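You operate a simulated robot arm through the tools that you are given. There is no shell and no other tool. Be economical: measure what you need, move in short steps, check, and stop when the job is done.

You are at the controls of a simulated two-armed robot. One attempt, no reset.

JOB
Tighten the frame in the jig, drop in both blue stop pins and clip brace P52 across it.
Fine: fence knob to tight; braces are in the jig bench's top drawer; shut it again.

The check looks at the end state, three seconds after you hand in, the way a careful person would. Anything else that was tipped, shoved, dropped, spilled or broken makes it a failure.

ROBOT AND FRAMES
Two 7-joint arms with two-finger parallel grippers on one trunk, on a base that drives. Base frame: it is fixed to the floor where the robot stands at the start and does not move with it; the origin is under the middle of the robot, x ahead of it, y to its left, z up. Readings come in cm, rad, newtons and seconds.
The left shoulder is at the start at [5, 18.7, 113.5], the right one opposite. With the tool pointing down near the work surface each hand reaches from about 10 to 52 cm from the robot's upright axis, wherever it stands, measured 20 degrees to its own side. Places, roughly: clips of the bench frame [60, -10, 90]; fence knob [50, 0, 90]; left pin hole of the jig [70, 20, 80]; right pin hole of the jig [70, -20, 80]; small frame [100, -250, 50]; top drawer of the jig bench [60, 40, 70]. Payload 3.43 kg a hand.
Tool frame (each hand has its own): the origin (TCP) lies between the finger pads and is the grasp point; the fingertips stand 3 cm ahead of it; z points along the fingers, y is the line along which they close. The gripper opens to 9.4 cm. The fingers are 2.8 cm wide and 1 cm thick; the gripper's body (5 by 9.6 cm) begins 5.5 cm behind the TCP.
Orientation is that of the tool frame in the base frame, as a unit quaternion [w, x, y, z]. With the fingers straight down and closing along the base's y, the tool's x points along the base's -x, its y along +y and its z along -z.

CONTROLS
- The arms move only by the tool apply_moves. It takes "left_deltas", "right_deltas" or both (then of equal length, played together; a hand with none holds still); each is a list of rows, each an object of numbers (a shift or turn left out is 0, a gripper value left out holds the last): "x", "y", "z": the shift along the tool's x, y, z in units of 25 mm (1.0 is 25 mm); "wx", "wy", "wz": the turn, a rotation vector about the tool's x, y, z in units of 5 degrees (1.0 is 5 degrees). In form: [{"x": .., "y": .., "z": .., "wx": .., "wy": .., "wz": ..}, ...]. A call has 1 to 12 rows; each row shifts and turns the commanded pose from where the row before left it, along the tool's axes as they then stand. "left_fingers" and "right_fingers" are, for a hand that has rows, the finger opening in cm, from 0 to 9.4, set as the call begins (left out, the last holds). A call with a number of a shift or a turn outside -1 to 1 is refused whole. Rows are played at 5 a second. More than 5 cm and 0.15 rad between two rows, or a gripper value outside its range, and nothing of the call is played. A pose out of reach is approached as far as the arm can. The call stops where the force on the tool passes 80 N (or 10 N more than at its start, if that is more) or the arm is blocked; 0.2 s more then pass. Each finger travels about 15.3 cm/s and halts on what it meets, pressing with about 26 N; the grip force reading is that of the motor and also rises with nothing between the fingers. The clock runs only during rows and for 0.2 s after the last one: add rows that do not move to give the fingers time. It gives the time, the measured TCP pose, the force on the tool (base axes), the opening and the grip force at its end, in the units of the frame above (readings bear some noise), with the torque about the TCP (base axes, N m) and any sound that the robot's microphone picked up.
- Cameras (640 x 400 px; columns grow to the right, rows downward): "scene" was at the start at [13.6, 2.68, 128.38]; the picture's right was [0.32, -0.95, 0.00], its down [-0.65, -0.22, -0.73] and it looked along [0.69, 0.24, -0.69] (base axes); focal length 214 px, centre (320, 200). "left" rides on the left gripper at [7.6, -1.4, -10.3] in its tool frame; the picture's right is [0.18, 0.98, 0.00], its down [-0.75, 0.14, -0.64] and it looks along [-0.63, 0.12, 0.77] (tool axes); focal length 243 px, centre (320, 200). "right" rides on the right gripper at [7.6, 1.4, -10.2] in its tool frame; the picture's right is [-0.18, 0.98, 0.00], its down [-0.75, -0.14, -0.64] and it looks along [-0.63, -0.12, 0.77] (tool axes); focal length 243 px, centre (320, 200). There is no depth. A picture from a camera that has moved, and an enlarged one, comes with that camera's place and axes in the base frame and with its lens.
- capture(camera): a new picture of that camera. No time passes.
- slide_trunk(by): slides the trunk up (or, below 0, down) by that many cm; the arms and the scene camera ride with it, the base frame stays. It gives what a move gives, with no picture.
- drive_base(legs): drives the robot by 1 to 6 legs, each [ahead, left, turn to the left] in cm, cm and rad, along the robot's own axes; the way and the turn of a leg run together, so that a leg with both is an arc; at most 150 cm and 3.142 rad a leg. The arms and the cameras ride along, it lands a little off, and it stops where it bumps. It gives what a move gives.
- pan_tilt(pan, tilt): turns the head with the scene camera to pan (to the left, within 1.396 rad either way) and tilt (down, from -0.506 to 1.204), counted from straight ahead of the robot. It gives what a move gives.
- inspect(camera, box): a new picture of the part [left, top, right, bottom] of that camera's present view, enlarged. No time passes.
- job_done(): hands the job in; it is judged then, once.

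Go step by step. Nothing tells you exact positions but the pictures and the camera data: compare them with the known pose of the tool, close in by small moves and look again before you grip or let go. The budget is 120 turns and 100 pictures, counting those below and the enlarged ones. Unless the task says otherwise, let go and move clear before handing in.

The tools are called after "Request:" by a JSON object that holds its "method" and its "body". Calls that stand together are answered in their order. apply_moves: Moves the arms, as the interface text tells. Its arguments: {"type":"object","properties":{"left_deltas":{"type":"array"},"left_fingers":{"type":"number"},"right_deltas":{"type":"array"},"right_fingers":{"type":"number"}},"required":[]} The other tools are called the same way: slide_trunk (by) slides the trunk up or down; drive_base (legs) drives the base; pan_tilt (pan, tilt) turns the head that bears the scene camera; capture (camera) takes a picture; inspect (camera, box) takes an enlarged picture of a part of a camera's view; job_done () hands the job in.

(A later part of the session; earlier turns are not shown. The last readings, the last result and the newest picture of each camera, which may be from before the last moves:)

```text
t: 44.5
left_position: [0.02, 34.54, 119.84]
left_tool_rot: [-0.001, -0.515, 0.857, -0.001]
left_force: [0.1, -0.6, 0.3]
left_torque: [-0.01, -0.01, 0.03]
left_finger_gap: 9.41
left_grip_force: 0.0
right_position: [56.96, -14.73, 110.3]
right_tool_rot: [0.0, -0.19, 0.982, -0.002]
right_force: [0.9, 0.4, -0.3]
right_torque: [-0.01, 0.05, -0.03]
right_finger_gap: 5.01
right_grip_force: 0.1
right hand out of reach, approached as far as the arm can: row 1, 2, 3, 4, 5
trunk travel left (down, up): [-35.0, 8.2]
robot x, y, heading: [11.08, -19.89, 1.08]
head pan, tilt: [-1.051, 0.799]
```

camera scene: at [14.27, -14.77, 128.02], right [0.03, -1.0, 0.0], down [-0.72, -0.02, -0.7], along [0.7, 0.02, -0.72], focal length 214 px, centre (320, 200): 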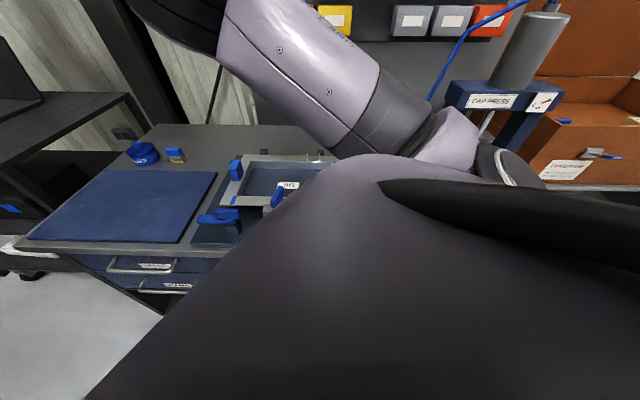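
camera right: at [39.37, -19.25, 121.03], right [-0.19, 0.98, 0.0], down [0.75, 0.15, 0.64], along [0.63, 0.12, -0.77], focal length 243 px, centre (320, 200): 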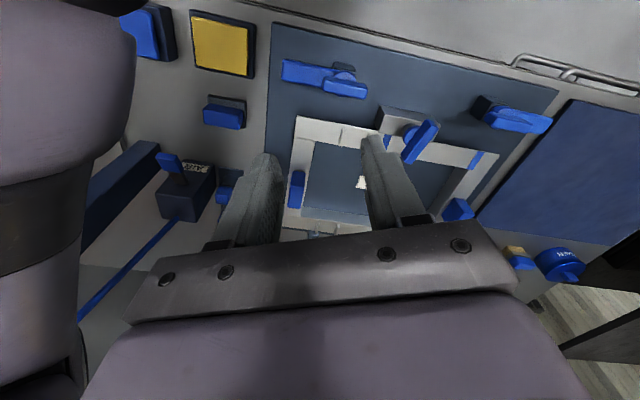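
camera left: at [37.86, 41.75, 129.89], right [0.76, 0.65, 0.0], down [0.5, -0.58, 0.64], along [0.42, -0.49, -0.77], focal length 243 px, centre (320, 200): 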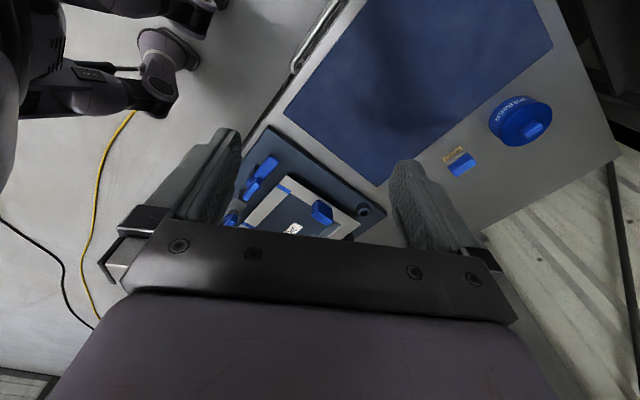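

The arm can't swing so far to the right. I'll retract the hand, turn the base back to about 0.55 rad heading, and re-approach.

Request:
{"method": "apply_moves", "body": {"right_deltas": [{"x": 0.93, "y": 0.7, "z": -0.4}, {"x": 0.93, "y": 0.7, "z": -0.4}, {"x": 0.93, "y": 0.7, "z": -0.4}, {"x": 0.93, "y": 0.7, "z": -0.4}, {"x": 0.5, "y": 0.7, "z": -0.4}, {"y": 0.7, "z": -0.4}, {"y": 0.7, "z": -0.4}]}}

Request:
{"method": "drive_base", "body": {"legs": [[-2.5, 4.5, 0], [0, 0, -0.53], [4.2, -2.7, 0]]}}

Request:
{"method": "pan_tilt", "body": {"pan": -0.6, "tilt": 0.8}}

Request:
{"method": "capture", "body": {"camera": "scene"}}

```text
t: 46.1
left_position: [-0.05, 34.58, 119.8]
left_tool_rot: [-0.002, -0.515, 0.857, -0.001]
left_force: [0.8, 0.2, -0.4]
left_torque: [0.0, 0.01, 0.02]
left_finger_gap: 9.38
left_grip_force: 0.1
right_position: [42.1, -7.34, 117.48]
right_tool_rot: [0.0, -0.189, 0.982, -0.001]
right_force: [-0.7, -0.8, 0.5]
right_torque: [-0.01, -0.04, -0.01]
right_finger_gap: 5.01
right_grip_force: 0.0
trunk travel left (down, up): [-35.0, 8.2]
robot x, y, heading: [11.3, -20.21, 1.08]
head pan, tilt: [-1.051, 0.799]
```

```text
t: 49.2
left_position: [28.37, 33.15, 119.67]
left_tool_rot: [-0.002, -0.28, 0.96, 0.0]
left_force: [1.1, 0.3, 0.9]
left_torque: [-0.02, 0.02, -0.02]
left_finger_gap: 9.37
left_grip_force: 0.0
right_position: [44.72, -24.13, 117.32]
right_tool_rot: [0.0, 0.065, 0.998, -0.001]
right_force: [0.6, -0.1, -0.5]
right_torque: [0.01, 0.01, 0.0]
right_finger_gap: 4.99
right_grip_force: 0.0
trunk travel left (down, up): [-35.0, 8.2]
robot x, y, heading: [11.48, -19.75, 0.574]
head pan, tilt: [-1.051, 0.799]
```

```text
t: 50.1
left_position: [28.3, 33.14, 119.65]
left_tool_rot: [-0.002, -0.281, 0.96, -0.001]
left_force: [-0.5, -0.4, 0.2]
left_torque: [0.02, 0.01, 0.03]
left_finger_gap: 9.39
left_grip_force: 0.0
right_position: [44.59, -24.14, 117.38]
right_tool_rot: [0.0, 0.065, 0.998, 0.0]
right_force: [0.0, -0.6, -0.3]
right_torque: [0.0, 0.0, -0.02]
right_finger_gap: 4.96
right_grip_force: 0.1
trunk travel left (down, up): [-35.0, 8.2]
robot x, y, heading: [11.58, -19.79, 0.575]
head pan, tilt: [-0.6, 0.799]
```

```text
68 pictures are left
camera scene: at [24.31, -17.25, 128.02], right [-0.03, -1.0, 0.0], down [-0.72, 0.02, -0.7], along [0.7, -0.02, -0.72], focal length 214 px, centre (320, 200)
```

scene: 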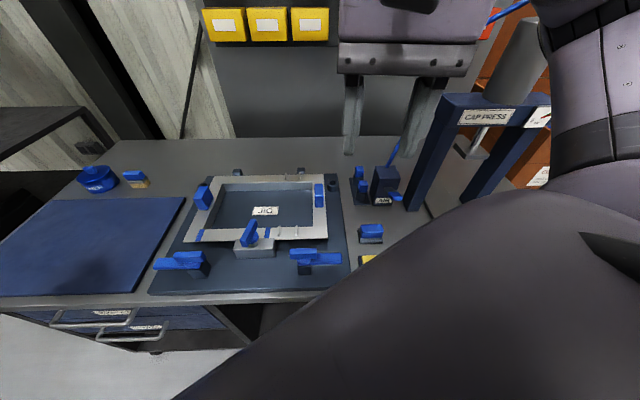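

Request:
{"method": "apply_moves", "body": {"right_deltas": [{"x": -0.87, "y": -0.05, "z": 0.6}, {"x": -0.87, "y": -0.05, "z": 0.6}, {"x": -0.87, "y": -0.05, "z": 0.6}, {"x": -0.87, "y": -0.05, "z": 0.6}, {"x": -0.87, "y": -0.05, "z": 0.6}, {"x": -0.87, "y": -0.05, "z": 0.6}, {"x": -0.87, "y": -0.05, "z": 0.6}, {"x": -0.87, "y": -0.05, "z": 0.6}]}}

Request:
{"method": "capture", "body": {"camera": "right"}}

Request:
{"method": "inspect", "body": {"camera": "scene", "box": [300, 140, 440, 260]}}

```text
t: 51.9
left_position: [28.31, 33.28, 119.76]
left_tool_rot: [-0.002, -0.281, 0.96, 0.001]
left_force: [0.0, 0.5, 0.0]
left_torque: [0.01, 0.02, 0.01]
left_finger_gap: 9.4
left_grip_force: 0.1
right_position: [61.87, -27.52, 105.47]
right_tool_rot: [0.0, 0.065, 0.998, -0.001]
right_force: [0.2, -0.3, -0.2]
right_torque: [0.03, -0.01, -0.01]
right_finger_gap: 5.0
right_grip_force: 0.0
trunk travel left (down, up): [-35.0, 8.2]
robot x, y, heading: [11.63, -20.52, 0.572]
head pan, tilt: [-0.6, 0.799]
```

```text
67 pictures are left
camera right: at [54.48, -25.11, 115.73], right [0.31, 0.95, 0.0], down [0.73, -0.24, 0.64], along [0.61, -0.2, -0.77], focal length 243 px, centre (320, 200)
```

right: 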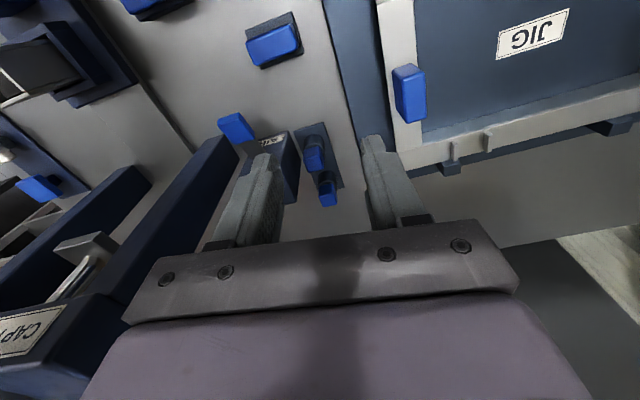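

```text
3.33 times, centred on (370, 200) of scene
camera zoom: at [24.34, -17.25, 128.01], right [-0.03, -1.0, 0.0], down [-0.72, 0.02, -0.7], along [0.7, -0.02, -0.72], focal length 715 px, centre (153, 200)
```

zoom: 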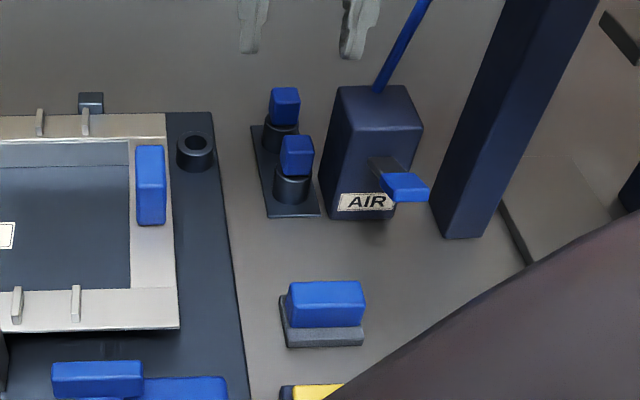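

Reach is fine here. Pins triangulate to (70.4, -31.0) and (76.5, -31.0), caps at z≈86; the AIR box is 3 cm to their right, so I'll close the fingers along x. Yaw the hand +82° with the camera toward the jig.

Request:
{"method": "apply_moves", "body": {"right_deltas": [{"wz": 1}, {"wz": 1}, {"wz": 1}, {"wz": 1}, {"wz": 1}, {"wz": 1}, {"wz": 1}, {"wz": 1}, {"wz": 1}, {"wz": 1}, {"wz": 1}, {"wz": 1}]}}

Request:
{"method": "apply_moves", "body": {"right_deltas": [{"wz": 1}, {"wz": 1}, {"wz": 1}, {"wz": 1}, {"wz": 0.5}]}}

Request:
{"method": "capture", "body": {"camera": "right"}}

```text
t: 54.5
left_position: [28.22, 33.21, 119.71]
left_tool_rot: [-0.001, -0.281, 0.96, 0.0]
left_force: [0.2, -0.6, 0.3]
left_torque: [-0.06, 0.01, 0.01]
left_finger_gap: 9.42
left_grip_force: 0.1
right_position: [61.6, -27.37, 105.35]
right_tool_rot: [0.0, 0.557, 0.831, -0.002]
right_force: [0.5, -0.3, 0.1]
right_torque: [-0.03, 0.05, 0.03]
right_finger_gap: 5.01
right_grip_force: 0.0
trunk travel left (down, up): [-35.0, 8.2]
robot x, y, heading: [11.45, -19.96, 0.566]
head pan, tilt: [-0.6, 0.799]
```

```text
t: 55.7
left_position: [28.16, 33.24, 119.74]
left_tool_rot: [-0.002, -0.28, 0.96, -0.001]
left_force: [0.0, -0.1, 0.6]
left_torque: [0.02, -0.03, -0.03]
left_finger_gap: 9.4
left_grip_force: 0.0
right_position: [61.79, -27.52, 105.35]
right_tool_rot: [0.0, 0.708, 0.707, -0.001]
right_force: [-0.1, -0.1, 0.3]
right_torque: [0.01, -0.03, -0.03]
right_finger_gap: 4.97
right_grip_force: 0.1
trunk travel left (down, up): [-35.0, 8.2]
robot x, y, heading: [11.22, -19.93, 0.569]
head pan, tilt: [-0.6, 0.799]
```

```text
65 pictures are left
camera right: at [63.2, -19.87, 115.65], right [0.98, -0.19, 0.0], down [-0.14, -0.75, 0.64], along [-0.12, -0.63, -0.77], focal length 243 px, centre (320, 200)
```

right: 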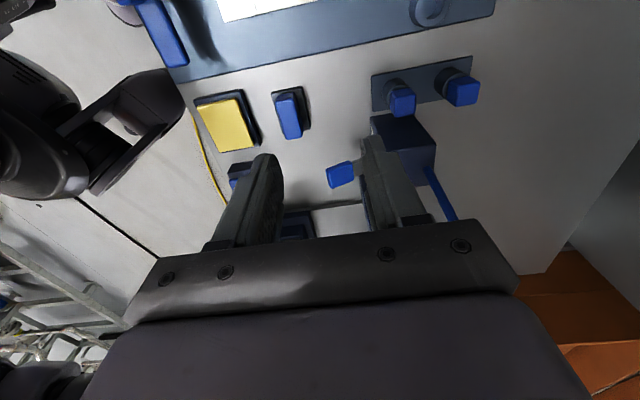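

Request:
{"method": "apply_moves", "body": {"right_deltas": [{"y": 0.89, "x": -0.35, "z": 0.5}, {"y": 0.89, "x": -0.35, "z": 0.8}, {"y": 0.89, "x": -0.35, "z": 0.8}, {"y": 0.89, "x": -0.35, "z": 0.8}]}}

Request:
{"method": "capture", "body": {"camera": "right"}}

Request:
{"method": "inspect", "body": {"camera": "scene", "box": [300, 100, 440, 240]}}

```text
t: 56.7
left_position: [27.1, 33.74, 119.64]
left_tool_rot: [0.003, -0.282, 0.959, -0.005]
left_force: [0.0, -0.1, -0.6]
left_torque: [-0.05, -0.02, -0.02]
left_finger_gap: 9.42
left_grip_force: 0.1
right_position: [69.73, -30.05, 99.6]
right_tool_rot: [0.01, 0.705, 0.709, 0.01]
right_force: [0.3, -0.7, 0.5]
right_torque: [-0.02, -0.02, 0.03]
right_finger_gap: 5.02
right_grip_force: 0.1
trunk travel left (down, up): [-35.0, 8.2]
robot x, y, heading: [11.33, -20.23, 0.57]
head pan, tilt: [-0.6, 0.799]
```

```text
64 pictures are left
camera right: at [70.89, -22.52, 109.91], right [0.98, -0.18, 0.03], down [-0.16, -0.75, 0.64], along [-0.1, -0.63, -0.77], focal length 243 px, centre (320, 200)
```

right: 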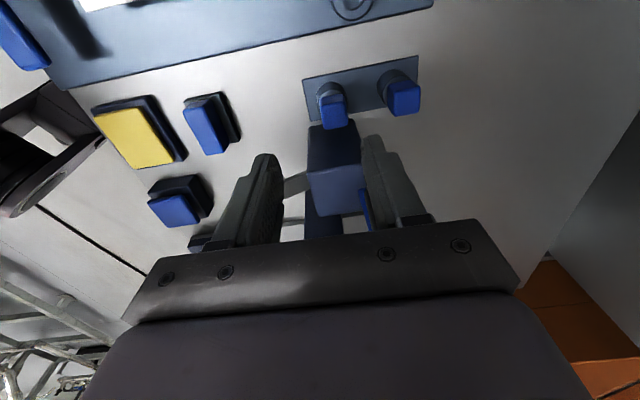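

```text
2.86 times, centred on (370, 170) of scene
camera zoom: at [23.01, -16.56, 128.31], right [-0.03, -1.0, 0.01], down [-0.71, 0.02, -0.71], along [0.71, -0.03, -0.71], focal length 613 px, centre (177, 286)
```

zoom: 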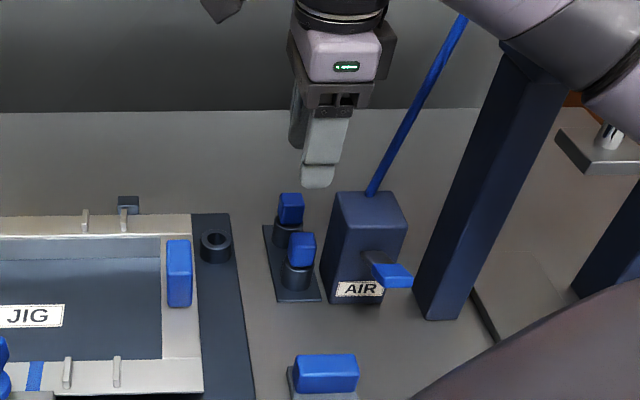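

The whole robot leaned slightly — the forearm/elbow is likely touching the press. Retrace at once and look.

Request:
{"method": "apply_moves", "body": {"right_deltas": [{"y": -0.89, "x": 0.35, "z": -0.8}, {"y": -0.89, "x": 0.35, "z": -0.8}, {"y": -0.89, "x": 0.35, "z": -0.8}, {"y": -0.89, "x": 0.35, "z": -0.5}]}}

Request:
{"method": "pan_tilt", "body": {"pan": -0.9, "tilt": 0.5}}

Request:
{"method": "capture", "body": {"camera": "scene"}}

```text
t: 57.7
left_position: [28.21, 33.13, 119.59]
left_tool_rot: [-0.001, -0.281, 0.96, 0.0]
left_force: [0.6, 0.0, -1.5]
left_torque: [-0.04, 0.0, -0.01]
left_finger_gap: 9.39
left_grip_force: 0.1
right_position: [61.79, -27.33, 105.52]
right_tool_rot: [-0.001, 0.708, 0.707, -0.001]
right_force: [-0.7, -0.3, 0.6]
right_torque: [-0.02, -0.01, -0.03]
right_finger_gap: 4.99
right_grip_force: 0.0
trunk travel left (down, up): [-35.0, 8.2]
robot x, y, heading: [11.42, -20.23, 0.568]
head pan, tilt: [-0.6, 0.799]
```

```text
t: 58.5
left_position: [28.28, 33.14, 119.71]
left_tool_rot: [-0.001, -0.281, 0.96, 0.0]
left_force: [0.7, 0.1, 0.0]
left_torque: [0.02, -0.02, 0.04]
left_finger_gap: 9.43
left_grip_force: 0.1
right_position: [61.91, -27.38, 105.4]
right_tool_rot: [0.0, 0.707, 0.707, -0.001]
right_force: [0.5, 1.0, 0.4]
right_torque: [0.01, -0.01, 0.02]
right_finger_gap: 4.99
right_grip_force: 0.1
trunk travel left (down, up): [-35.0, 8.2]
robot x, y, heading: [11.3, -20.29, 0.571]
head pan, tilt: [-0.901, 0.499]
```

```text
62 pictures are left
camera scene: at [24.85, -19.95, 130.61], right [-0.33, -0.95, 0.0], down [-0.45, 0.16, -0.88], along [0.83, -0.29, -0.48], focal length 214 px, centre (320, 200)
```

scene: 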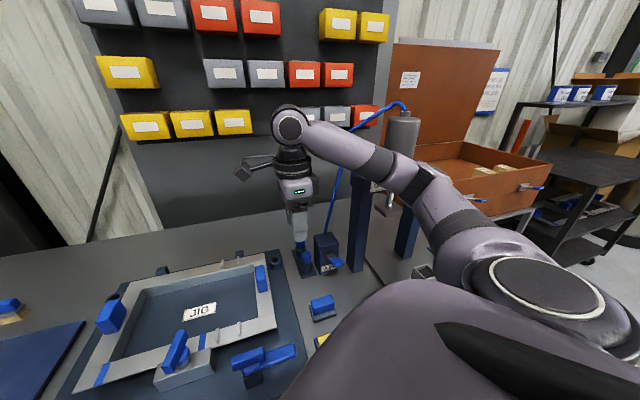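

The forearm was crossing the press head; nothing looks displaced. I'll move the robot 12 cm left so the arm comes in from the jig side, clear of the press.

Request:
{"method": "drive_base", "body": {"legs": [[6.5, 10.1, 0]]}}

Request:
{"method": "pan_tilt", "body": {"pan": -0.75, "tilt": 0.7}}

Request:
{"method": "apply_moves", "body": {"right_deltas": [{"y": 0.9, "x": -0.9}, {"y": 0.9, "x": -0.9}, {"y": 0.9, "x": -0.9}, {"y": 0.6, "x": -0.9}, {"x": -0.9}, {"x": -0.9}, {"x": -0.5}]}}

Request:
{"method": "capture", "body": {"camera": "scene"}}

```text
t: 60.0
left_position: [28.35, 45.02, 119.63]
left_tool_rot: [-0.002, -0.28, 0.96, 0.0]
left_force: [0.6, 0.3, -0.3]
left_torque: [-0.06, 0.01, 0.0]
left_finger_gap: 9.41
left_grip_force: 0.0
right_position: [61.79, -15.58, 105.43]
right_tool_rot: [0.0, 0.707, 0.707, -0.002]
right_force: [-0.8, 0.4, 0.4]
right_torque: [-0.03, 0.0, -0.02]
right_finger_gap: 5.0
right_grip_force: 0.1
trunk travel left (down, up): [-35.0, 8.2]
robot x, y, heading: [11.21, -8.24, 0.572]
head pan, tilt: [-0.901, 0.499]
```

```text
t: 60.7
left_position: [28.25, 44.9, 119.72]
left_tool_rot: [-0.002, -0.281, 0.96, 0.0]
left_force: [-0.5, 0.0, 1.1]
left_torque: [-0.02, -0.03, -0.02]
left_finger_gap: 9.4
left_grip_force: 0.3
right_position: [61.85, -15.61, 105.56]
right_tool_rot: [0.0, 0.708, 0.707, -0.001]
right_force: [0.2, 0.4, 0.8]
right_torque: [-0.05, 0.02, -0.02]
right_finger_gap: 5.01
right_grip_force: 0.0
trunk travel left (down, up): [-35.0, 8.2]
robot x, y, heading: [11.33, -8.53, 0.565]
head pan, tilt: [-0.75, 0.7]
```

```text
t: 62.3
left_position: [28.24, 44.86, 119.62]
left_tool_rot: [-0.001, -0.28, 0.96, 0.0]
left_force: [0.1, 0.1, 0.4]
left_torque: [0.02, -0.04, -0.04]
left_finger_gap: 9.42
left_grip_force: 0.0
right_position: [69.88, -30.41, 105.57]
right_tool_rot: [0.001, 0.707, 0.708, 0.0]
right_force: [-0.7, 0.8, -0.4]
right_torque: [-0.02, -0.01, 0.01]
right_finger_gap: 4.99
right_grip_force: 0.0
trunk travel left (down, up): [-35.0, 8.2]
robot x, y, heading: [11.63, -8.82, 0.566]
head pan, tilt: [-0.75, 0.7]
```

```text
61 pictures are left
camera scene: at [24.58, -6.81, 128.84], right [-0.18, -0.98, 0.0], down [-0.63, 0.12, -0.77], along [0.75, -0.14, -0.64], focal length 214 px, centre (320, 200)
```

scene: 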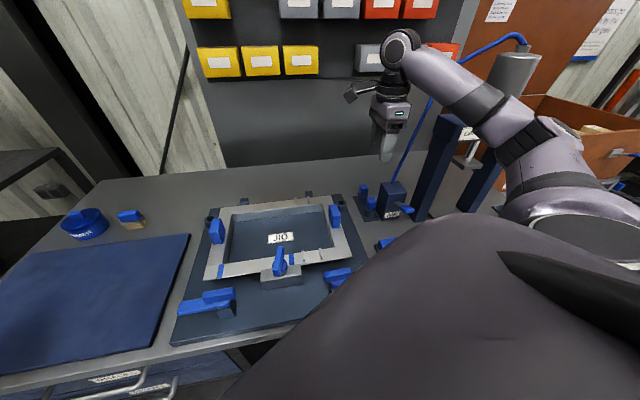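

No lean this time. Descend to above the near pin and check.

Request:
{"method": "apply_moves", "body": {"right_deltas": [{"y": 0.3, "x": -0.22, "z": 0.8}, {"z": 0.9}, {"z": 0.9}, {"z": 0.9}, {"z": 0.5}]}}

Request:
{"method": "capture", "body": {"camera": "right"}}

Request:
{"method": "inspect", "body": {"camera": "scene", "box": [320, 120, 440, 230]}}

```text
t: 63.5
left_position: [28.33, 44.89, 119.69]
left_tool_rot: [-0.001, -0.28, 0.96, -0.001]
left_force: [-0.1, 0.1, -0.5]
left_torque: [0.04, 0.01, 0.03]
left_finger_gap: 9.41
left_grip_force: 0.1
right_position: [70.74, -31.04, 95.38]
right_tool_rot: [0.0, 0.707, 0.707, 0.0]
right_force: [-0.1, -0.4, 0.0]
right_torque: [-0.02, -0.01, 0.02]
right_finger_gap: 5.0
right_grip_force: 0.1
trunk travel left (down, up): [-35.0, 8.2]
robot x, y, heading: [11.63, -8.47, 0.567]
head pan, tilt: [-0.75, 0.7]
```

```text
60 pictures are left
camera right: at [72.24, -23.36, 105.55], right [0.98, -0.19, 0.0], down [-0.14, -0.75, 0.64], along [-0.12, -0.63, -0.77], focal length 243 px, centre (320, 200)
```

right: 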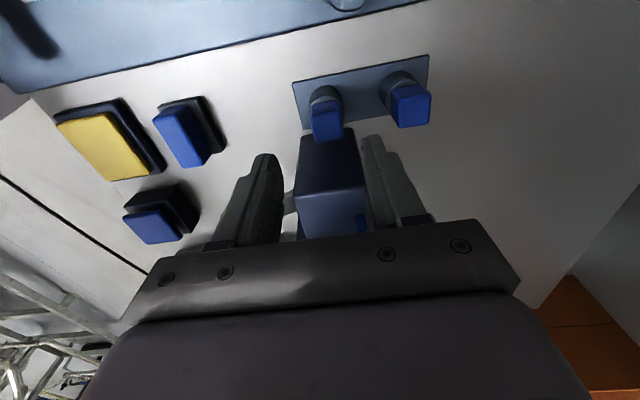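

```text
3.64 times, centred on (380, 175) of scene
camera zoom: at [24.59, -6.81, 128.84], right [-0.18, -0.98, 0.0], down [-0.63, 0.12, -0.76], along [0.75, -0.14, -0.64], focal length 780 px, centre (102, 291)
```

zoom: 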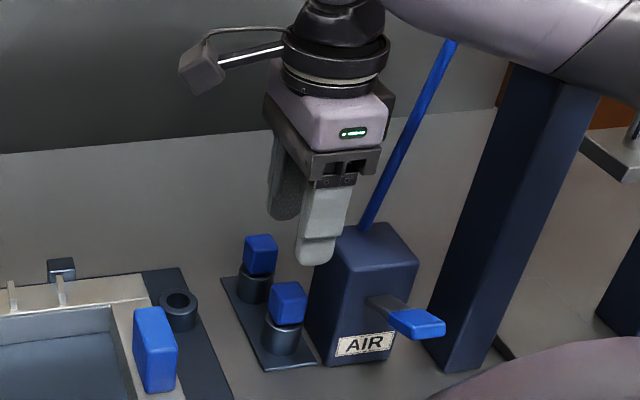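

The cap sits about 0.5 cm further in x than the hand. Correct and descend to z≈87.7, then grip.

Request:
{"method": "apply_moves", "body": {"right_deltas": [{"y": 0.2, "x": 0.03, "z": 0.6}, {"z": 0.8}, {"z": 0.8}, {"z": 0.6}, {"z": 0.28}]}}

Request:
{"method": "capture", "body": {"camera": "right"}}

Request:
{"method": "inspect", "body": {"camera": "scene", "box": [320, 140, 440, 230]}}

```text
t: 64.7
left_position: [28.33, 44.86, 119.67]
left_tool_rot: [-0.002, -0.282, 0.96, 0.0]
left_force: [0.6, -0.2, -1.0]
left_torque: [-0.02, 0.01, 0.0]
left_finger_gap: 9.39
left_grip_force: 0.0
right_position: [71.25, -30.86, 87.56]
right_tool_rot: [0.0, 0.708, 0.707, -0.002]
right_force: [0.1, 0.4, -0.5]
right_torque: [-0.01, -0.01, 0.01]
right_finger_gap: 5.0
right_grip_force: 0.1
trunk travel left (down, up): [-35.0, 8.2]
robot x, y, heading: [11.47, -8.6, 0.569]
head pan, tilt: [-0.75, 0.7]
```

```text
58 pictures are left
camera right: at [72.77, -23.31, 97.9], right [0.98, -0.19, 0.0], down [-0.14, -0.75, 0.64], along [-0.12, -0.63, -0.77], focal length 243 px, centre (320, 200)
```

right: 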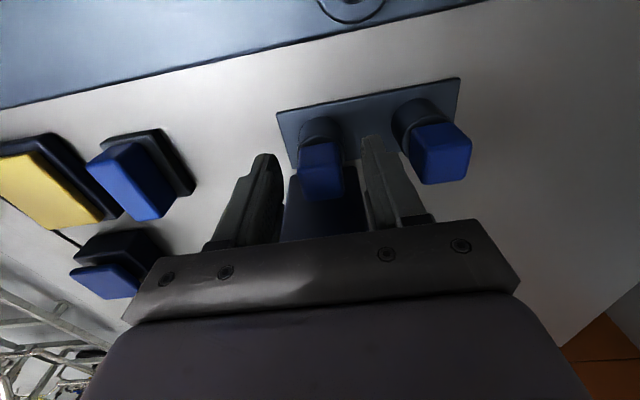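

```text
4.44 times, centred on (380, 185) of scene
camera zoom: at [24.59, -6.8, 128.84], right [-0.18, -0.98, 0.0], down [-0.63, 0.12, -0.76], along [0.75, -0.14, -0.64], focal length 953 px, centre (53, 267)
```

zoom: 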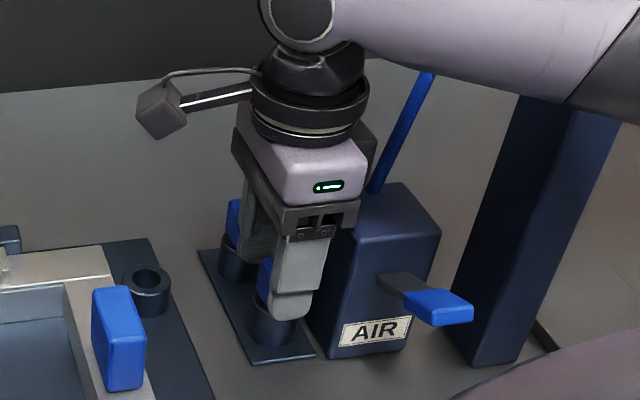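

Request:
{"method": "apply_moves", "body": {"right_deltas": [{}, {}, {}, {}], "right_fingers": 0.5}}

Request:
{"method": "apply_moves", "body": {"right_deltas": [{"z": -0.4}, {"z": -0.6}, {"z": -0.8}, {"z": -1}]}}

Request:
{"method": "capture", "body": {"camera": "right"}}

Request:
{"method": "inspect", "body": {"camera": "scene", "box": [320, 120, 440, 230]}}

```text
t: 65.7
left_position: [28.25, 44.88, 119.69]
left_tool_rot: [-0.002, -0.281, 0.96, -0.001]
left_force: [-0.3, 0.5, 1.0]
left_torque: [-0.03, 0.03, -0.03]
left_finger_gap: 9.42
left_grip_force: 0.0
right_position: [71.27, -30.8, 87.63]
right_tool_rot: [0.0, 0.707, 0.707, -0.001]
right_force: [0.0, 0.5, -0.7]
right_torque: [-0.01, -0.01, -0.01]
right_finger_gap: 2.5
right_grip_force: 25.9
trunk travel left (down, up): [-35.0, 8.2]
robot x, y, heading: [11.14, -8.23, 0.568]
head pan, tilt: [-0.75, 0.7]
```

```text
t: 66.7
left_position: [28.23, 44.93, 119.65]
left_tool_rot: [-0.001, -0.28, 0.96, 0.0]
left_force: [0.3, 0.0, 0.4]
left_torque: [-0.01, 0.03, -0.01]
left_finger_gap: 9.38
left_grip_force: 0.0
right_position: [71.39, -30.77, 94.88]
right_tool_rot: [-0.001, 0.708, 0.707, -0.001]
right_force: [-0.1, -0.2, -0.7]
right_torque: [-0.01, 0.02, 0.0]
right_finger_gap: 2.45
right_grip_force: 25.7
trunk travel left (down, up): [-35.0, 8.2]
robot x, y, heading: [11.17, -8.16, 0.571]
head pan, tilt: [-0.75, 0.7]
```

```text
56 pictures are left
camera right: at [72.84, -23.15, 105.05], right [0.98, -0.19, 0.0], down [-0.14, -0.75, 0.64], along [-0.12, -0.63, -0.77], focal length 243 px, centre (320, 200)
```

right: 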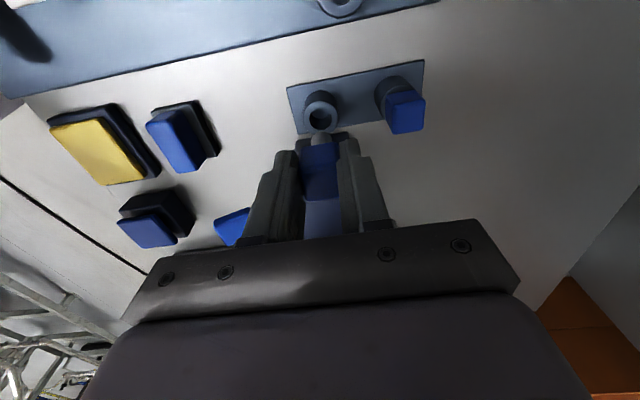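

```text
3.64 times, centred on (380, 175) of scene
camera zoom: at [24.58, -6.79, 128.84], right [-0.18, -0.98, 0.0], down [-0.63, 0.12, -0.77], along [0.75, -0.14, -0.64], focal length 780 px, centre (102, 291)
```

zoom: 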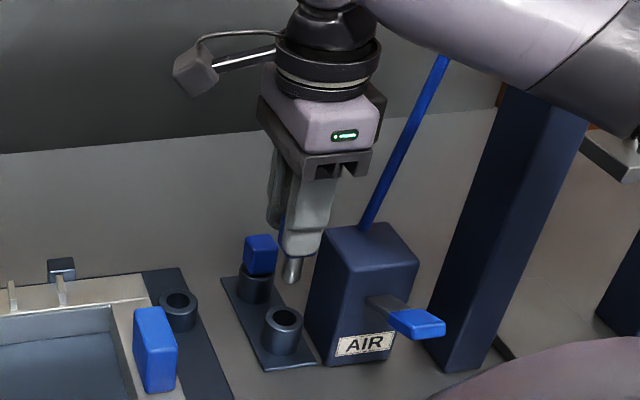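

Pin lifted cleanly. The emptied holder ring shows where a ring under the pin appears in this view: about pixel (320,118). Now move above the jig's right hole.

Request:
{"method": "apply_moves", "body": {"right_deltas": [{"z": -0.8}, {"x": 0.8, "y": 0.36}, {"x": 0.8, "y": 0.36}, {"x": 0.8, "y": 0.36}, {"x": 0.8, "y": 0.36}, {"z": 0.8}]}}

Request:
{"method": "capture", "body": {"camera": "right"}}

Request:
{"method": "inspect", "body": {"camera": "scene", "box": [300, 120, 420, 230]}}

```text
t: 68.1
left_position: [28.33, 44.84, 119.7]
left_tool_rot: [-0.002, -0.28, 0.96, -0.001]
left_force: [0.8, 0.4, 0.1]
left_torque: [0.03, -0.01, -0.01]
left_finger_gap: 9.43
left_grip_force: 0.0
right_position: [75.01, -22.97, 94.73]
right_tool_rot: [0.0, 0.708, 0.706, -0.001]
right_force: [-0.7, 0.0, -0.8]
right_torque: [-0.02, -0.04, 0.0]
right_finger_gap: 2.48
right_grip_force: 26.5
trunk travel left (down, up): [-35.0, 8.2]
robot x, y, heading: [11.62, -8.81, 0.566]
head pan, tilt: [-0.75, 0.7]
```

```text
54 pictures are left
camera right: at [76.56, -15.42, 104.95], right [0.98, -0.19, 0.0], down [-0.14, -0.75, 0.64], along [-0.12, -0.63, -0.77], focal length 243 px, centre (320, 200)
```

right: 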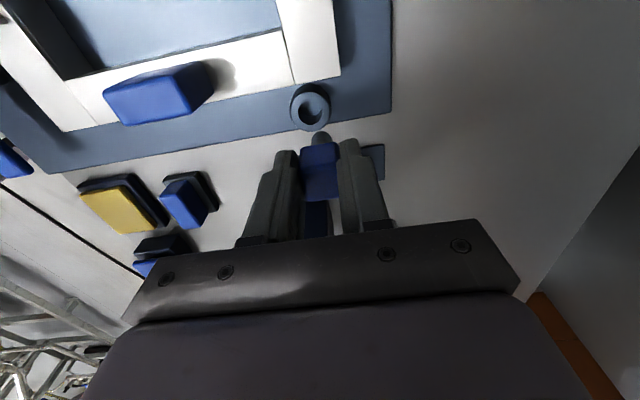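

```text
3.64 times, centred on (360, 175) of scene
camera zoom: at [24.61, -6.83, 128.84], right [-0.18, -0.98, 0.0], down [-0.63, 0.12, -0.76], along [0.75, -0.14, -0.64], focal length 780 px, centre (174, 291)
```

zoom: 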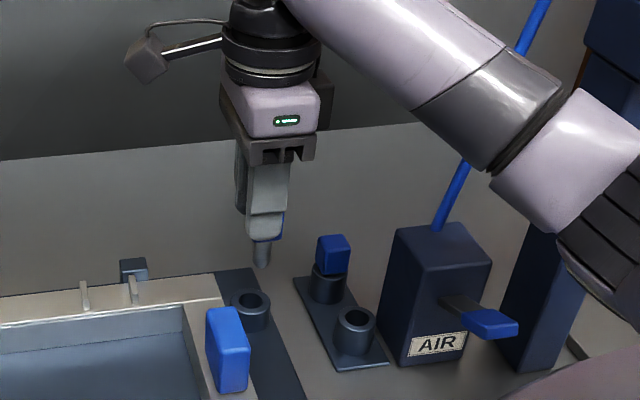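

Request:
{"method": "apply_moves", "body": {"right_deltas": [{"x": 0.32, "y": -0.2}, {"z": 0.4}, {"z": 0.2}]}}

Request:
{"method": "inspect", "body": {"camera": "right", "box": [240, 60, 400, 160]}}

Request:
{"method": "inspect", "body": {"camera": "scene", "box": [340, 160, 400, 220]}}

```text
t: 68.9
left_position: [28.46, 44.94, 119.62]
left_tool_rot: [-0.002, -0.28, 0.96, 0.0]
left_force: [0.3, -0.3, 0.1]
left_torque: [0.0, -0.02, -0.02]
left_finger_gap: 9.41
left_grip_force: 0.0
right_position: [74.33, -22.08, 93.3]
right_tool_rot: [0.001, 0.708, 0.706, -0.001]
right_force: [-0.2, -0.2, -0.9]
right_torque: [0.02, -0.04, 0.01]
right_finger_gap: 2.5
right_grip_force: 26.1
trunk travel left (down, up): [-35.0, 8.2]
robot x, y, heading: [11.49, -8.13, 0.568]
head pan, tilt: [-0.75, 0.7]
```

```text
4.00 times, centred on (320, 110) of right
camera zoom: at [75.86, -14.5, 103.52], right [0.98, -0.19, 0.0], down [-0.14, -0.75, 0.64], along [-0.12, -0.63, -0.77], focal length 970 px, centre (320, 560)
```

zoom: 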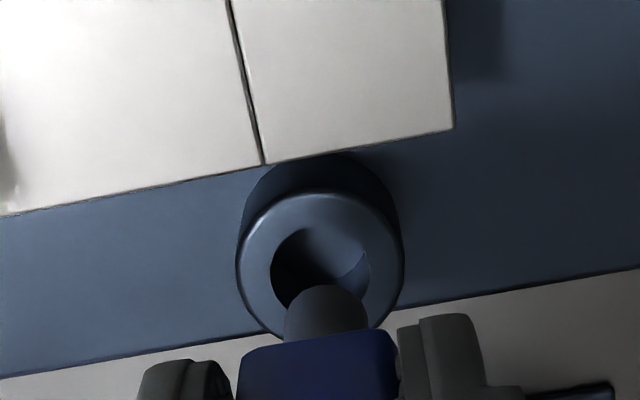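

```text
6.67 times, centred on (370, 190) of scene
camera zoom: at [24.59, -6.8, 128.84], right [-0.18, -0.98, 0.0], down [-0.63, 0.12, -0.76], along [0.75, -0.14, -0.64], focal length 1430 px, centre (-13, 267)
```

zoom: 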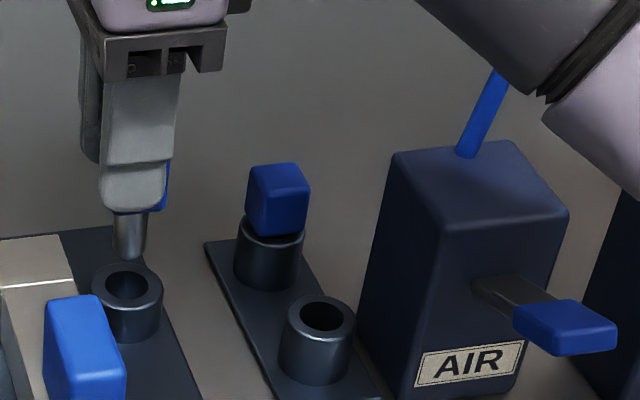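

Two views agree the pin is within about 1–2 mm of the hole axis. Lower gently.

Request:
{"method": "apply_moves", "body": {"right_deltas": [{"z": 0.3}, {"z": 0.3}, {"z": 0.2}, {"z": 0.2}]}}

Request:
{"method": "inspect", "body": {"camera": "scene", "box": [340, 160, 400, 220]}}

```text
t: 69.9
left_position: [28.35, 44.86, 119.74]
left_tool_rot: [-0.002, -0.28, 0.96, 0.0]
left_force: [-0.1, 0.1, -0.3]
left_torque: [0.02, -0.01, 0.01]
left_finger_gap: 9.39
left_grip_force: 0.1
right_position: [74.38, -22.16, 90.68]
right_tool_rot: [0.0, 0.707, 0.707, -0.001]
right_force: [-1.1, 0.3, 0.4]
right_torque: [0.0, -0.03, 0.01]
right_finger_gap: 2.48
right_grip_force: 26.0
trunk travel left (down, up): [-35.0, 8.2]
robot x, y, heading: [11.59, -8.41, 0.571]
head pan, tilt: [-0.75, 0.7]
```

```text
6.67 times, centred on (370, 190) of scene
camera zoom: at [24.59, -6.8, 128.84], right [-0.18, -0.98, 0.0], down [-0.63, 0.12, -0.76], along [0.75, -0.14, -0.64], focal length 1430 px, centre (-13, 267)
```

zoom: 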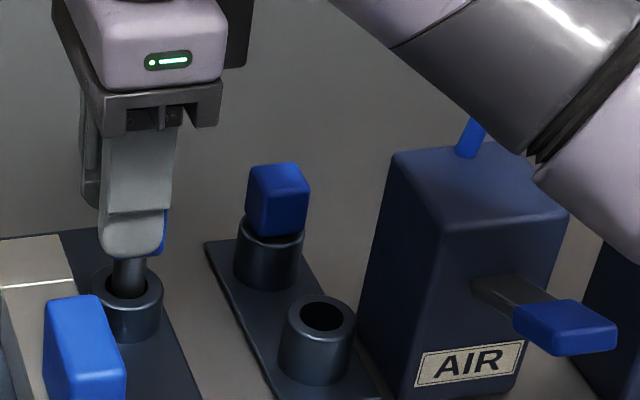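

The pin is entering the hole. Continue down until seated.

Request:
{"method": "apply_moves", "body": {"right_deltas": [{"z": 0.3}, {"z": 0.3}, {"z": 0.15}]}}

```text
t: 70.7
left_position: [28.17, 44.93, 119.75]
left_tool_rot: [-0.001, -0.28, 0.96, -0.002]
left_force: [1.1, 0.2, 0.1]
left_torque: [0.0, 0.03, 0.01]
left_finger_gap: 9.38
left_grip_force: 0.1
right_position: [74.32, -22.1, 89.19]
right_tool_rot: [0.003, 0.709, 0.705, 0.002]
right_force: [-0.9, -2.0, 18.7]
right_torque: [-0.21, 0.04, -0.05]
right_finger_gap: 2.52
right_grip_force: 26.2
trunk travel left (down, up): [-35.0, 8.2]
robot x, y, heading: [11.19, -8.48, 0.562]
head pan, tilt: [-0.75, 0.7]
```

Request:
{"method": "apply_moves", "body": {"right_deltas": [{}, {}, {}], "right_fingers": 5}}

Request:
{"method": "apply_moves", "body": {"right_deltas": [{"z": -0.5}, {"z": -1}, {"z": -1}, {"z": -1}]}}

Request:
{"method": "inspect", "body": {"camera": "scene", "box": [340, 160, 400, 220]}}

Request:
{"method": "capture", "body": {"camera": "right"}}

```text
t: 71.5
left_position: [28.39, 44.87, 119.71]
left_tool_rot: [-0.001, -0.28, 0.96, 0.0]
left_force: [0.2, -0.4, -1.1]
left_torque: [-0.02, 0.02, 0.05]
left_finger_gap: 9.42
left_grip_force: 0.1
right_position: [74.39, -22.13, 88.79]
right_tool_rot: [0.0, 0.708, 0.706, -0.002]
right_force: [-0.7, 0.2, -0.2]
right_torque: [-0.03, -0.01, 0.02]
right_finger_gap: 5.0
right_grip_force: 0.1
trunk travel left (down, up): [-35.0, 8.2]
robot x, y, heading: [11.45, -8.19, 0.57]
head pan, tilt: [-0.75, 0.7]
```

```text
t: 72.5
left_position: [28.21, 44.94, 119.66]
left_tool_rot: [-0.001, -0.281, 0.96, 0.0]
left_force: [-1.1, 0.1, 0.6]
left_torque: [-0.03, -0.03, -0.02]
left_finger_gap: 9.42
left_grip_force: 0.0
right_position: [74.17, -21.86, 97.57]
right_tool_rot: [-0.001, 0.708, 0.706, -0.001]
right_force: [-0.2, 0.1, -0.3]
right_torque: [0.03, -0.02, -0.01]
right_finger_gap: 4.99
right_grip_force: 0.0
trunk travel left (down, up): [-35.0, 8.2]
robot x, y, heading: [11.52, -8.43, 0.568]
head pan, tilt: [-0.75, 0.7]
```

```text
6.67 times, centred on (370, 190) of scene
camera zoom: at [24.56, -6.8, 128.84], right [-0.18, -0.98, 0.0], down [-0.63, 0.12, -0.77], along [0.75, -0.14, -0.64], focal length 1430 px, centre (-13, 267)
```

zoom: 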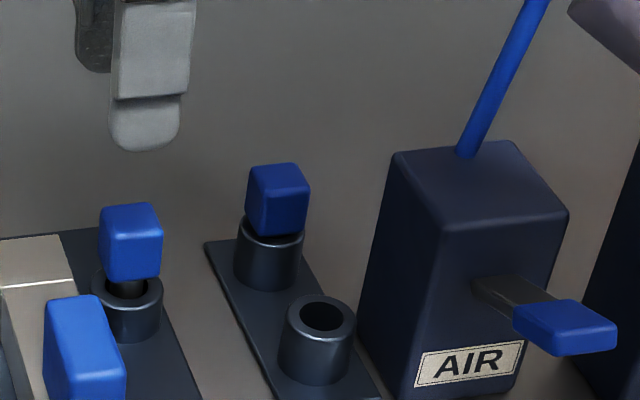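

```text
48 pictures are left
camera right: at [75.67, -14.34, 107.81], right [0.98, -0.19, 0.0], down [-0.14, -0.75, 0.64], along [-0.12, -0.63, -0.77], focal length 243 px, centre (320, 200)
```

right: 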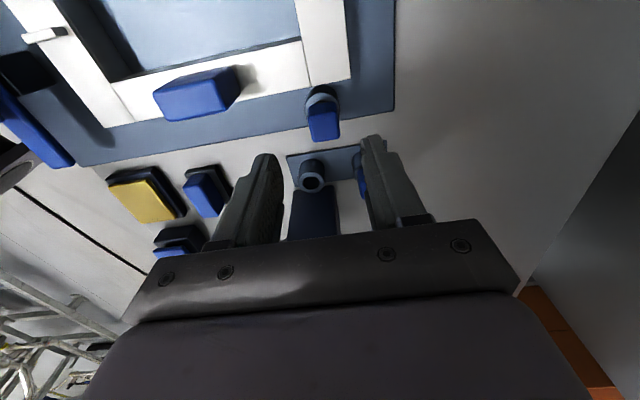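

The pin is in, but the cap stands slightly higher than in the holder. I'll press it down with closed fingertips to see if it seats further.

Request:
{"method": "apply_moves", "body": {"right_deltas": [{"y": 0.09, "x": -0.08}, {}, {"z": 0.6}, {"z": 0.4}, {"z": 0.3}, {"z": 0.2}, {"z": 0.2}], "right_fingers": 0}}

```text
t: 74.1
left_position: [28.28, 44.86, 119.62]
left_tool_rot: [-0.002, -0.281, 0.96, -0.001]
left_force: [-0.8, 0.1, 0.2]
left_torque: [0.02, 0.0, -0.05]
left_finger_gap: 9.4
left_grip_force: 0.0
right_position: [74.6, -22.3, 93.36]
right_tool_rot: [0.001, 0.708, 0.707, -0.001]
right_force: [-0.4, 0.5, -0.3]
right_torque: [-0.02, 0.02, 0.0]
right_finger_gap: 0.0
right_grip_force: 25.8
trunk travel left (down, up): [-35.0, 8.2]
robot x, y, heading: [11.62, -8.72, 0.569]
head pan, tilt: [-0.75, 0.7]
```

Request:
{"method": "apply_moves", "body": {"right_deltas": [{"z": 0.2}, {"z": 0.2}, {"z": 0.1}]}}

```text
t: 74.9
left_position: [28.29, 44.89, 119.69]
left_tool_rot: [-0.001, -0.281, 0.96, 0.0]
left_force: [-0.2, 0.0, 0.4]
left_torque: [-0.02, 0.03, 0.06]
left_finger_gap: 9.4
left_grip_force: 0.0
right_position: [74.68, -22.35, 92.07]
right_tool_rot: [0.0, 0.708, 0.706, -0.001]
right_force: [-0.3, -0.4, -1.0]
right_torque: [-0.01, 0.01, 0.0]
right_finger_gap: 0.01
right_grip_force: 26.5
trunk travel left (down, up): [-35.0, 8.2]
robot x, y, heading: [11.13, -8.6, 0.568]
head pan, tilt: [-0.75, 0.7]
```

Request:
{"method": "apply_moves", "body": {"right_deltas": [{"z": 0.15}, {"z": 0.15}, {"z": 0.1}, {"z": 0.1}]}}

Request:
{"method": "inspect", "body": {"camera": "scene", "box": [340, 160, 400, 220]}}

```text
t: 75.9
left_position: [28.31, 44.92, 119.66]
left_tool_rot: [-0.001, -0.28, 0.96, -0.002]
left_force: [0.7, -0.1, -0.2]
left_torque: [-0.01, 0.01, 0.0]
left_finger_gap: 9.39
left_grip_force: 0.1
right_position: [74.52, -22.21, 91.12]
right_tool_rot: [0.001, 0.707, 0.708, 0.002]
right_force: [-1.0, 1.6, 14.6]
right_torque: [-0.04, 0.0, -0.01]
right_finger_gap: 0.0
right_grip_force: 26.2
trunk travel left (down, up): [-35.0, 8.2]
robot x, y, heading: [11.37, -8.29, 0.564]
head pan, tilt: [-0.75, 0.7]
```

```text
6.67 times, centred on (370, 190) of scene
camera zoom: at [24.43, -6.76, 128.89], right [-0.18, -0.98, 0.0], down [-0.63, 0.12, -0.77], along [0.75, -0.14, -0.64], focal length 1430 px, centre (-13, 267)
```

zoom: 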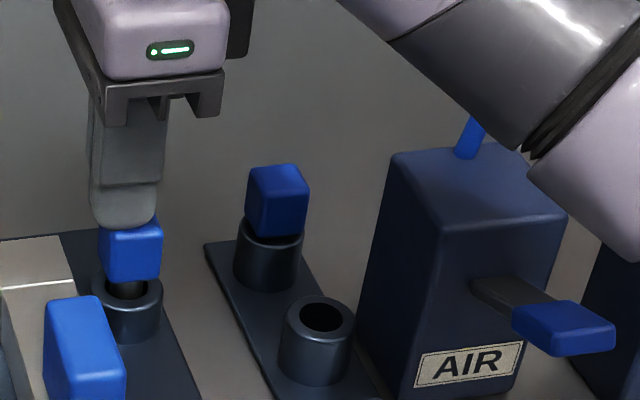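

It is bottomed out at the jig plate; good. Next, the far pin at about (77.6, -31): go up and over.

Request:
{"method": "apply_moves", "body": {"right_deltas": [{"z": -1}, {"z": -1}, {"z": -0.8}, {"x": -0.85, "y": 0.3}, {"x": -0.85, "y": 0.3}, {"x": -0.85, "y": 0.3}, {"x": -0.85, "y": 0.3}], "right_fingers": 5}}

Request:
{"method": "capture", "body": {"camera": "right"}}

```text
t: 77.5
left_position: [28.3, 44.82, 119.67]
left_tool_rot: [-0.002, -0.28, 0.96, -0.001]
left_force: [0.1, -0.4, 0.8]
left_torque: [-0.01, 0.0, -0.04]
left_finger_gap: 9.37
left_grip_force: 0.0
right_position: [77.42, -30.94, 97.8]
right_tool_rot: [0.0, 0.707, 0.707, -0.001]
right_force: [0.0, 0.1, -0.8]
right_torque: [-0.04, 0.0, 0.02]
right_finger_gap: 5.0
right_grip_force: 0.1
trunk travel left (down, up): [-35.0, 8.2]
robot x, y, heading: [11.23, -8.72, 0.57]
head pan, tilt: [-0.75, 0.7]
```

```text
46 pictures are left
camera right: at [78.92, -23.39, 108.06], right [0.98, -0.19, 0.0], down [-0.14, -0.75, 0.64], along [-0.12, -0.63, -0.77], focal length 243 px, centre (320, 200)
```

right: 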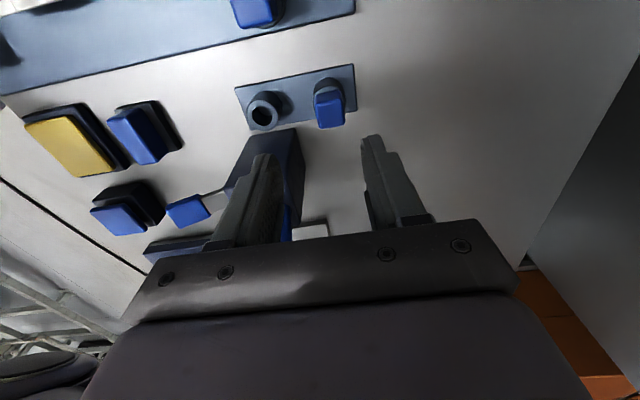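

Request:
{"method": "apply_moves", "body": {"right_deltas": [{"y": 0.26}, {"z": 0.9}, {"z": 0.9}, {"z": 0.9}, {"z": 0.8}, {"z": 0.55}]}}

Request:
{"method": "capture", "body": {"camera": "right"}}

```text
t: 78.9
left_position: [28.27, 44.82, 119.69]
left_tool_rot: [-0.002, -0.28, 0.96, 0.0]
left_force: [-0.1, -0.8, -0.6]
left_torque: [-0.02, -0.01, 0.04]
left_finger_gap: 9.42
left_grip_force: 0.0
right_position: [78.36, -30.77, 87.66]
right_tool_rot: [0.001, 0.708, 0.707, 0.0]
right_force: [0.0, -0.3, -0.1]
right_torque: [-0.01, 0.0, 0.0]
right_finger_gap: 5.01
right_grip_force: 0.0
trunk travel left (down, up): [-35.0, 8.2]
robot x, y, heading: [11.41, -8.28, 0.569]
head pan, tilt: [-0.75, 0.7]
```

```text
45 pictures are left
camera right: at [79.81, -23.19, 97.87], right [0.98, -0.19, 0.0], down [-0.14, -0.75, 0.64], along [-0.12, -0.63, -0.77], focal length 243 px, centre (320, 200)
```

right: 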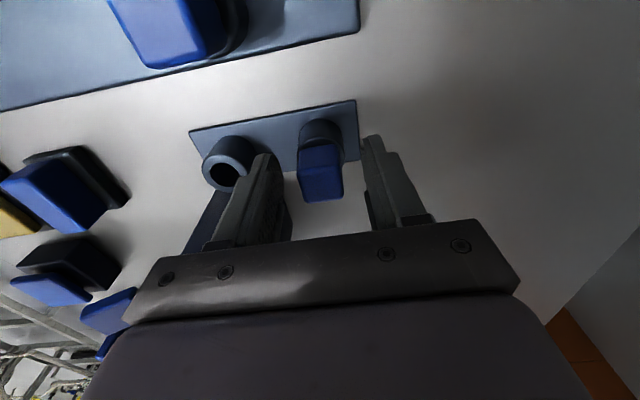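

Cap is centred between the fingers. Grip and lift.

Request:
{"method": "apply_moves", "body": {"right_deltas": [{}, {}, {}, {}], "right_fingers": 0.5}}

Request:
{"method": "apply_moves", "body": {"right_deltas": [{"z": -0.4}, {"z": -0.6}, {"z": -0.8}, {"z": -1}, {"z": -1}, {"z": -0.6}]}}

```text
t: 79.9
left_position: [28.31, 44.88, 119.7]
left_tool_rot: [-0.002, -0.28, 0.96, -0.001]
left_force: [-0.8, -0.1, -0.1]
left_torque: [0.01, 0.0, -0.03]
left_finger_gap: 9.4
left_grip_force: 0.1
right_position: [78.36, -30.84, 87.7]
right_tool_rot: [0.0, 0.708, 0.707, -0.002]
right_force: [0.3, 0.1, 0.5]
right_torque: [-0.03, 0.0, -0.02]
right_finger_gap: 2.5
right_grip_force: 26.1
trunk travel left (down, up): [-35.0, 8.2]
robot x, y, heading: [11.42, -8.29, 0.563]
head pan, tilt: [-0.75, 0.7]
```

```text
t: 81.3
left_position: [28.26, 44.84, 119.84]
left_tool_rot: [-0.001, -0.281, 0.96, 0.0]
left_force: [-0.2, -1.1, -0.3]
left_torque: [-0.03, -0.03, 0.02]
left_finger_gap: 9.41
left_grip_force: 0.1
right_position: [78.17, -30.69, 98.7]
right_tool_rot: [0.0, 0.708, 0.707, -0.002]
right_force: [0.9, -0.9, -0.2]
right_torque: [-0.01, -0.02, 0.0]
right_finger_gap: 2.47
right_grip_force: 26.2
trunk travel left (down, up): [-35.0, 8.2]
robot x, y, heading: [11.08, -8.43, 0.564]
head pan, tilt: [-0.75, 0.7]
```

Pin two is held. Pull the hand back and up a bit, then drive 38.6 cm to the left for the left hole.

Request:
{"method": "apply_moves", "body": {"right_deltas": [{"z": -0.8, "x": 0.8}, {"z": -0.8, "x": 0.8}, {"z": -0.4, "y": -0.8, "x": 0.8}, {"y": -0.8}, {"y": -0.8}, {"y": -0.8}]}}

Request:
{"method": "drive_base", "body": {"legs": [[20.8, 32.5, 0]]}}

Request:
{"method": "capture", "body": {"camera": "right"}}

Request:
{"method": "capture", "body": {"camera": "scene"}}

```text
t: 82.7
left_position: [28.27, 44.87, 119.64]
left_tool_rot: [-0.001, -0.281, 0.96, 0.0]
left_force: [0.1, -0.4, 1.1]
left_torque: [0.01, 0.04, 0.0]
left_finger_gap: 9.4
left_grip_force: 0.0
right_position: [70.23, -24.62, 103.43]
right_tool_rot: [-0.001, 0.708, 0.706, -0.001]
right_force: [-1.1, -0.3, -0.4]
right_torque: [0.0, 0.0, 0.01]
right_finger_gap: 2.51
right_grip_force: 26.1
trunk travel left (down, up): [-35.0, 8.2]
robot x, y, heading: [11.14, -8.46, 0.567]
head pan, tilt: [-0.75, 0.7]
```

```text
t: 86.2
left_position: [29.3, 83.68, 119.64]
left_tool_rot: [-0.001, -0.278, 0.961, 0.0]
left_force: [-0.5, 0.3, 0.1]
left_torque: [0.01, 0.04, -0.01]
left_finger_gap: 9.43
left_grip_force: 0.0
right_position: [71.03, 13.9, 103.39]
right_tool_rot: [0.001, 0.709, 0.705, -0.002]
right_force: [0.0, -0.3, -0.1]
right_torque: [-0.03, -0.02, -0.04]
right_finger_gap: 2.51
right_grip_force: 26.0
trunk travel left (down, up): [-35.0, 8.2]
robot x, y, heading: [12.28, 30.66, 0.565]
head pan, tilt: [-0.75, 0.7]
```

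```text
44 pictures are left
camera right: at [72.45, 21.49, 113.64], right [0.98, -0.19, 0.0], down [-0.15, -0.75, 0.64], along [-0.12, -0.63, -0.77], focal length 243 px, centre (320, 200)
```

right: 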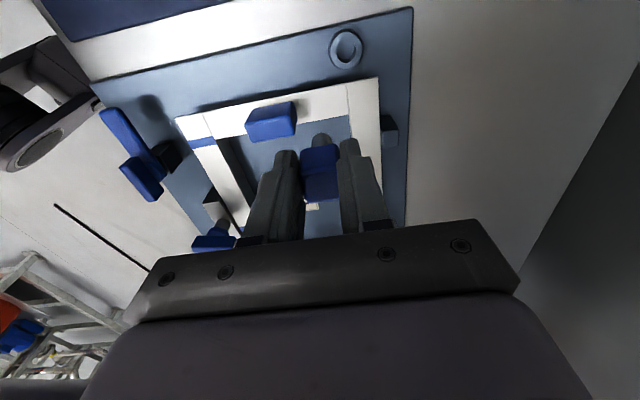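

```text
43 pictures are left
camera scene: at [25.31, 32.05, 128.84], right [-0.19, -0.98, 0.0], down [-0.63, 0.12, -0.76], along [0.75, -0.14, -0.64], focal length 214 px, centre (320, 200)
```

scene: 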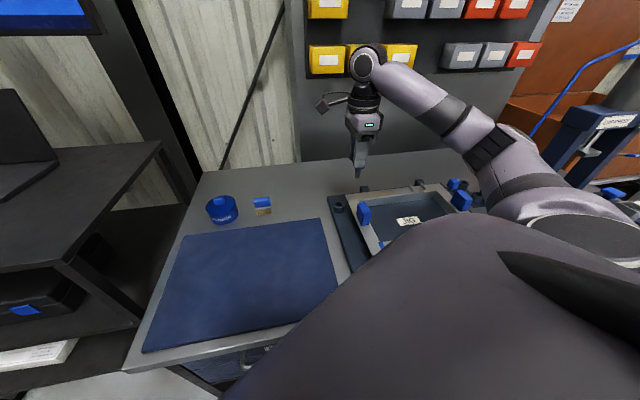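

Left hole is at about (74.3, 17.1). Move over it and lower to just above.

Request:
{"method": "apply_moves", "body": {"right_deltas": [{"y": 0.66, "x": 0.64}, {"y": 0.62, "x": 0.64}, {"z": 0.9}, {"z": 0.9}, {"z": 0.9}, {"z": 0.9}, {"z": 0.4}]}}

Request:
{"method": "inspect", "body": {"camera": "right", "box": [240, 60, 400, 160]}}

Request:
{"method": "inspect", "body": {"camera": "scene", "box": [310, 160, 390, 240]}}

```text
t: 87.8
left_position: [29.42, 83.69, 119.72]
left_tool_rot: [-0.002, -0.277, 0.961, 0.0]
left_force: [0.8, -0.9, 0.1]
left_torque: [0.0, -0.01, 0.02]
left_finger_gap: 9.41
left_grip_force: 0.0
right_position: [74.04, 17.14, 93.33]
right_tool_rot: [0.001, 0.709, 0.705, 0.0]
right_force: [-0.5, -0.9, -0.9]
right_torque: [0.01, 0.04, -0.03]
right_finger_gap: 2.49
right_grip_force: 26.0
trunk travel left (down, up): [-35.0, 8.2]
robot x, y, heading: [12.23, 30.42, 0.56]
head pan, tilt: [-0.75, 0.7]
```

```text
4.00 times, centred on (320, 110) of right
camera zoom: at [75.61, 24.62, 103.53], right [0.98, -0.19, 0.0], down [-0.15, -0.75, 0.64], along [-0.12, -0.63, -0.77], focal length 970 px, centre (320, 560)
```

zoom: 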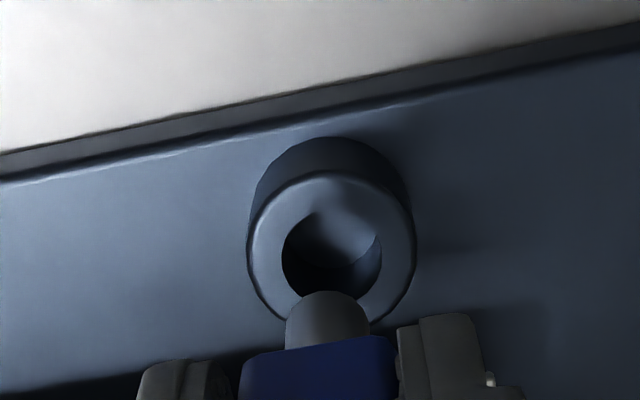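

```text
5.00 times, centred on (350, 200) of scene
camera zoom: at [25.32, 32.03, 128.84], right [-0.19, -0.98, 0.0], down [-0.63, 0.12, -0.76], along [0.75, -0.14, -0.64], focal length 1072 px, centre (170, 200)
```

zoom: 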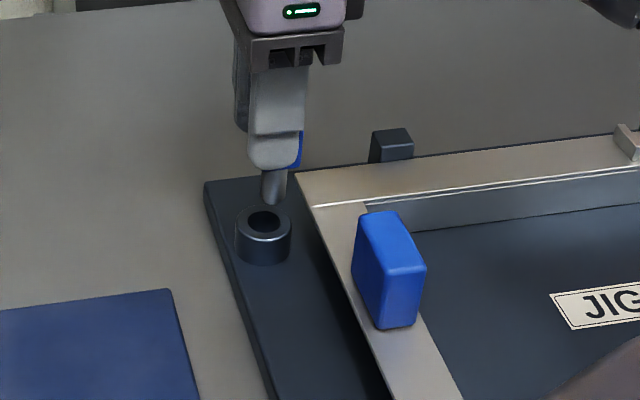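

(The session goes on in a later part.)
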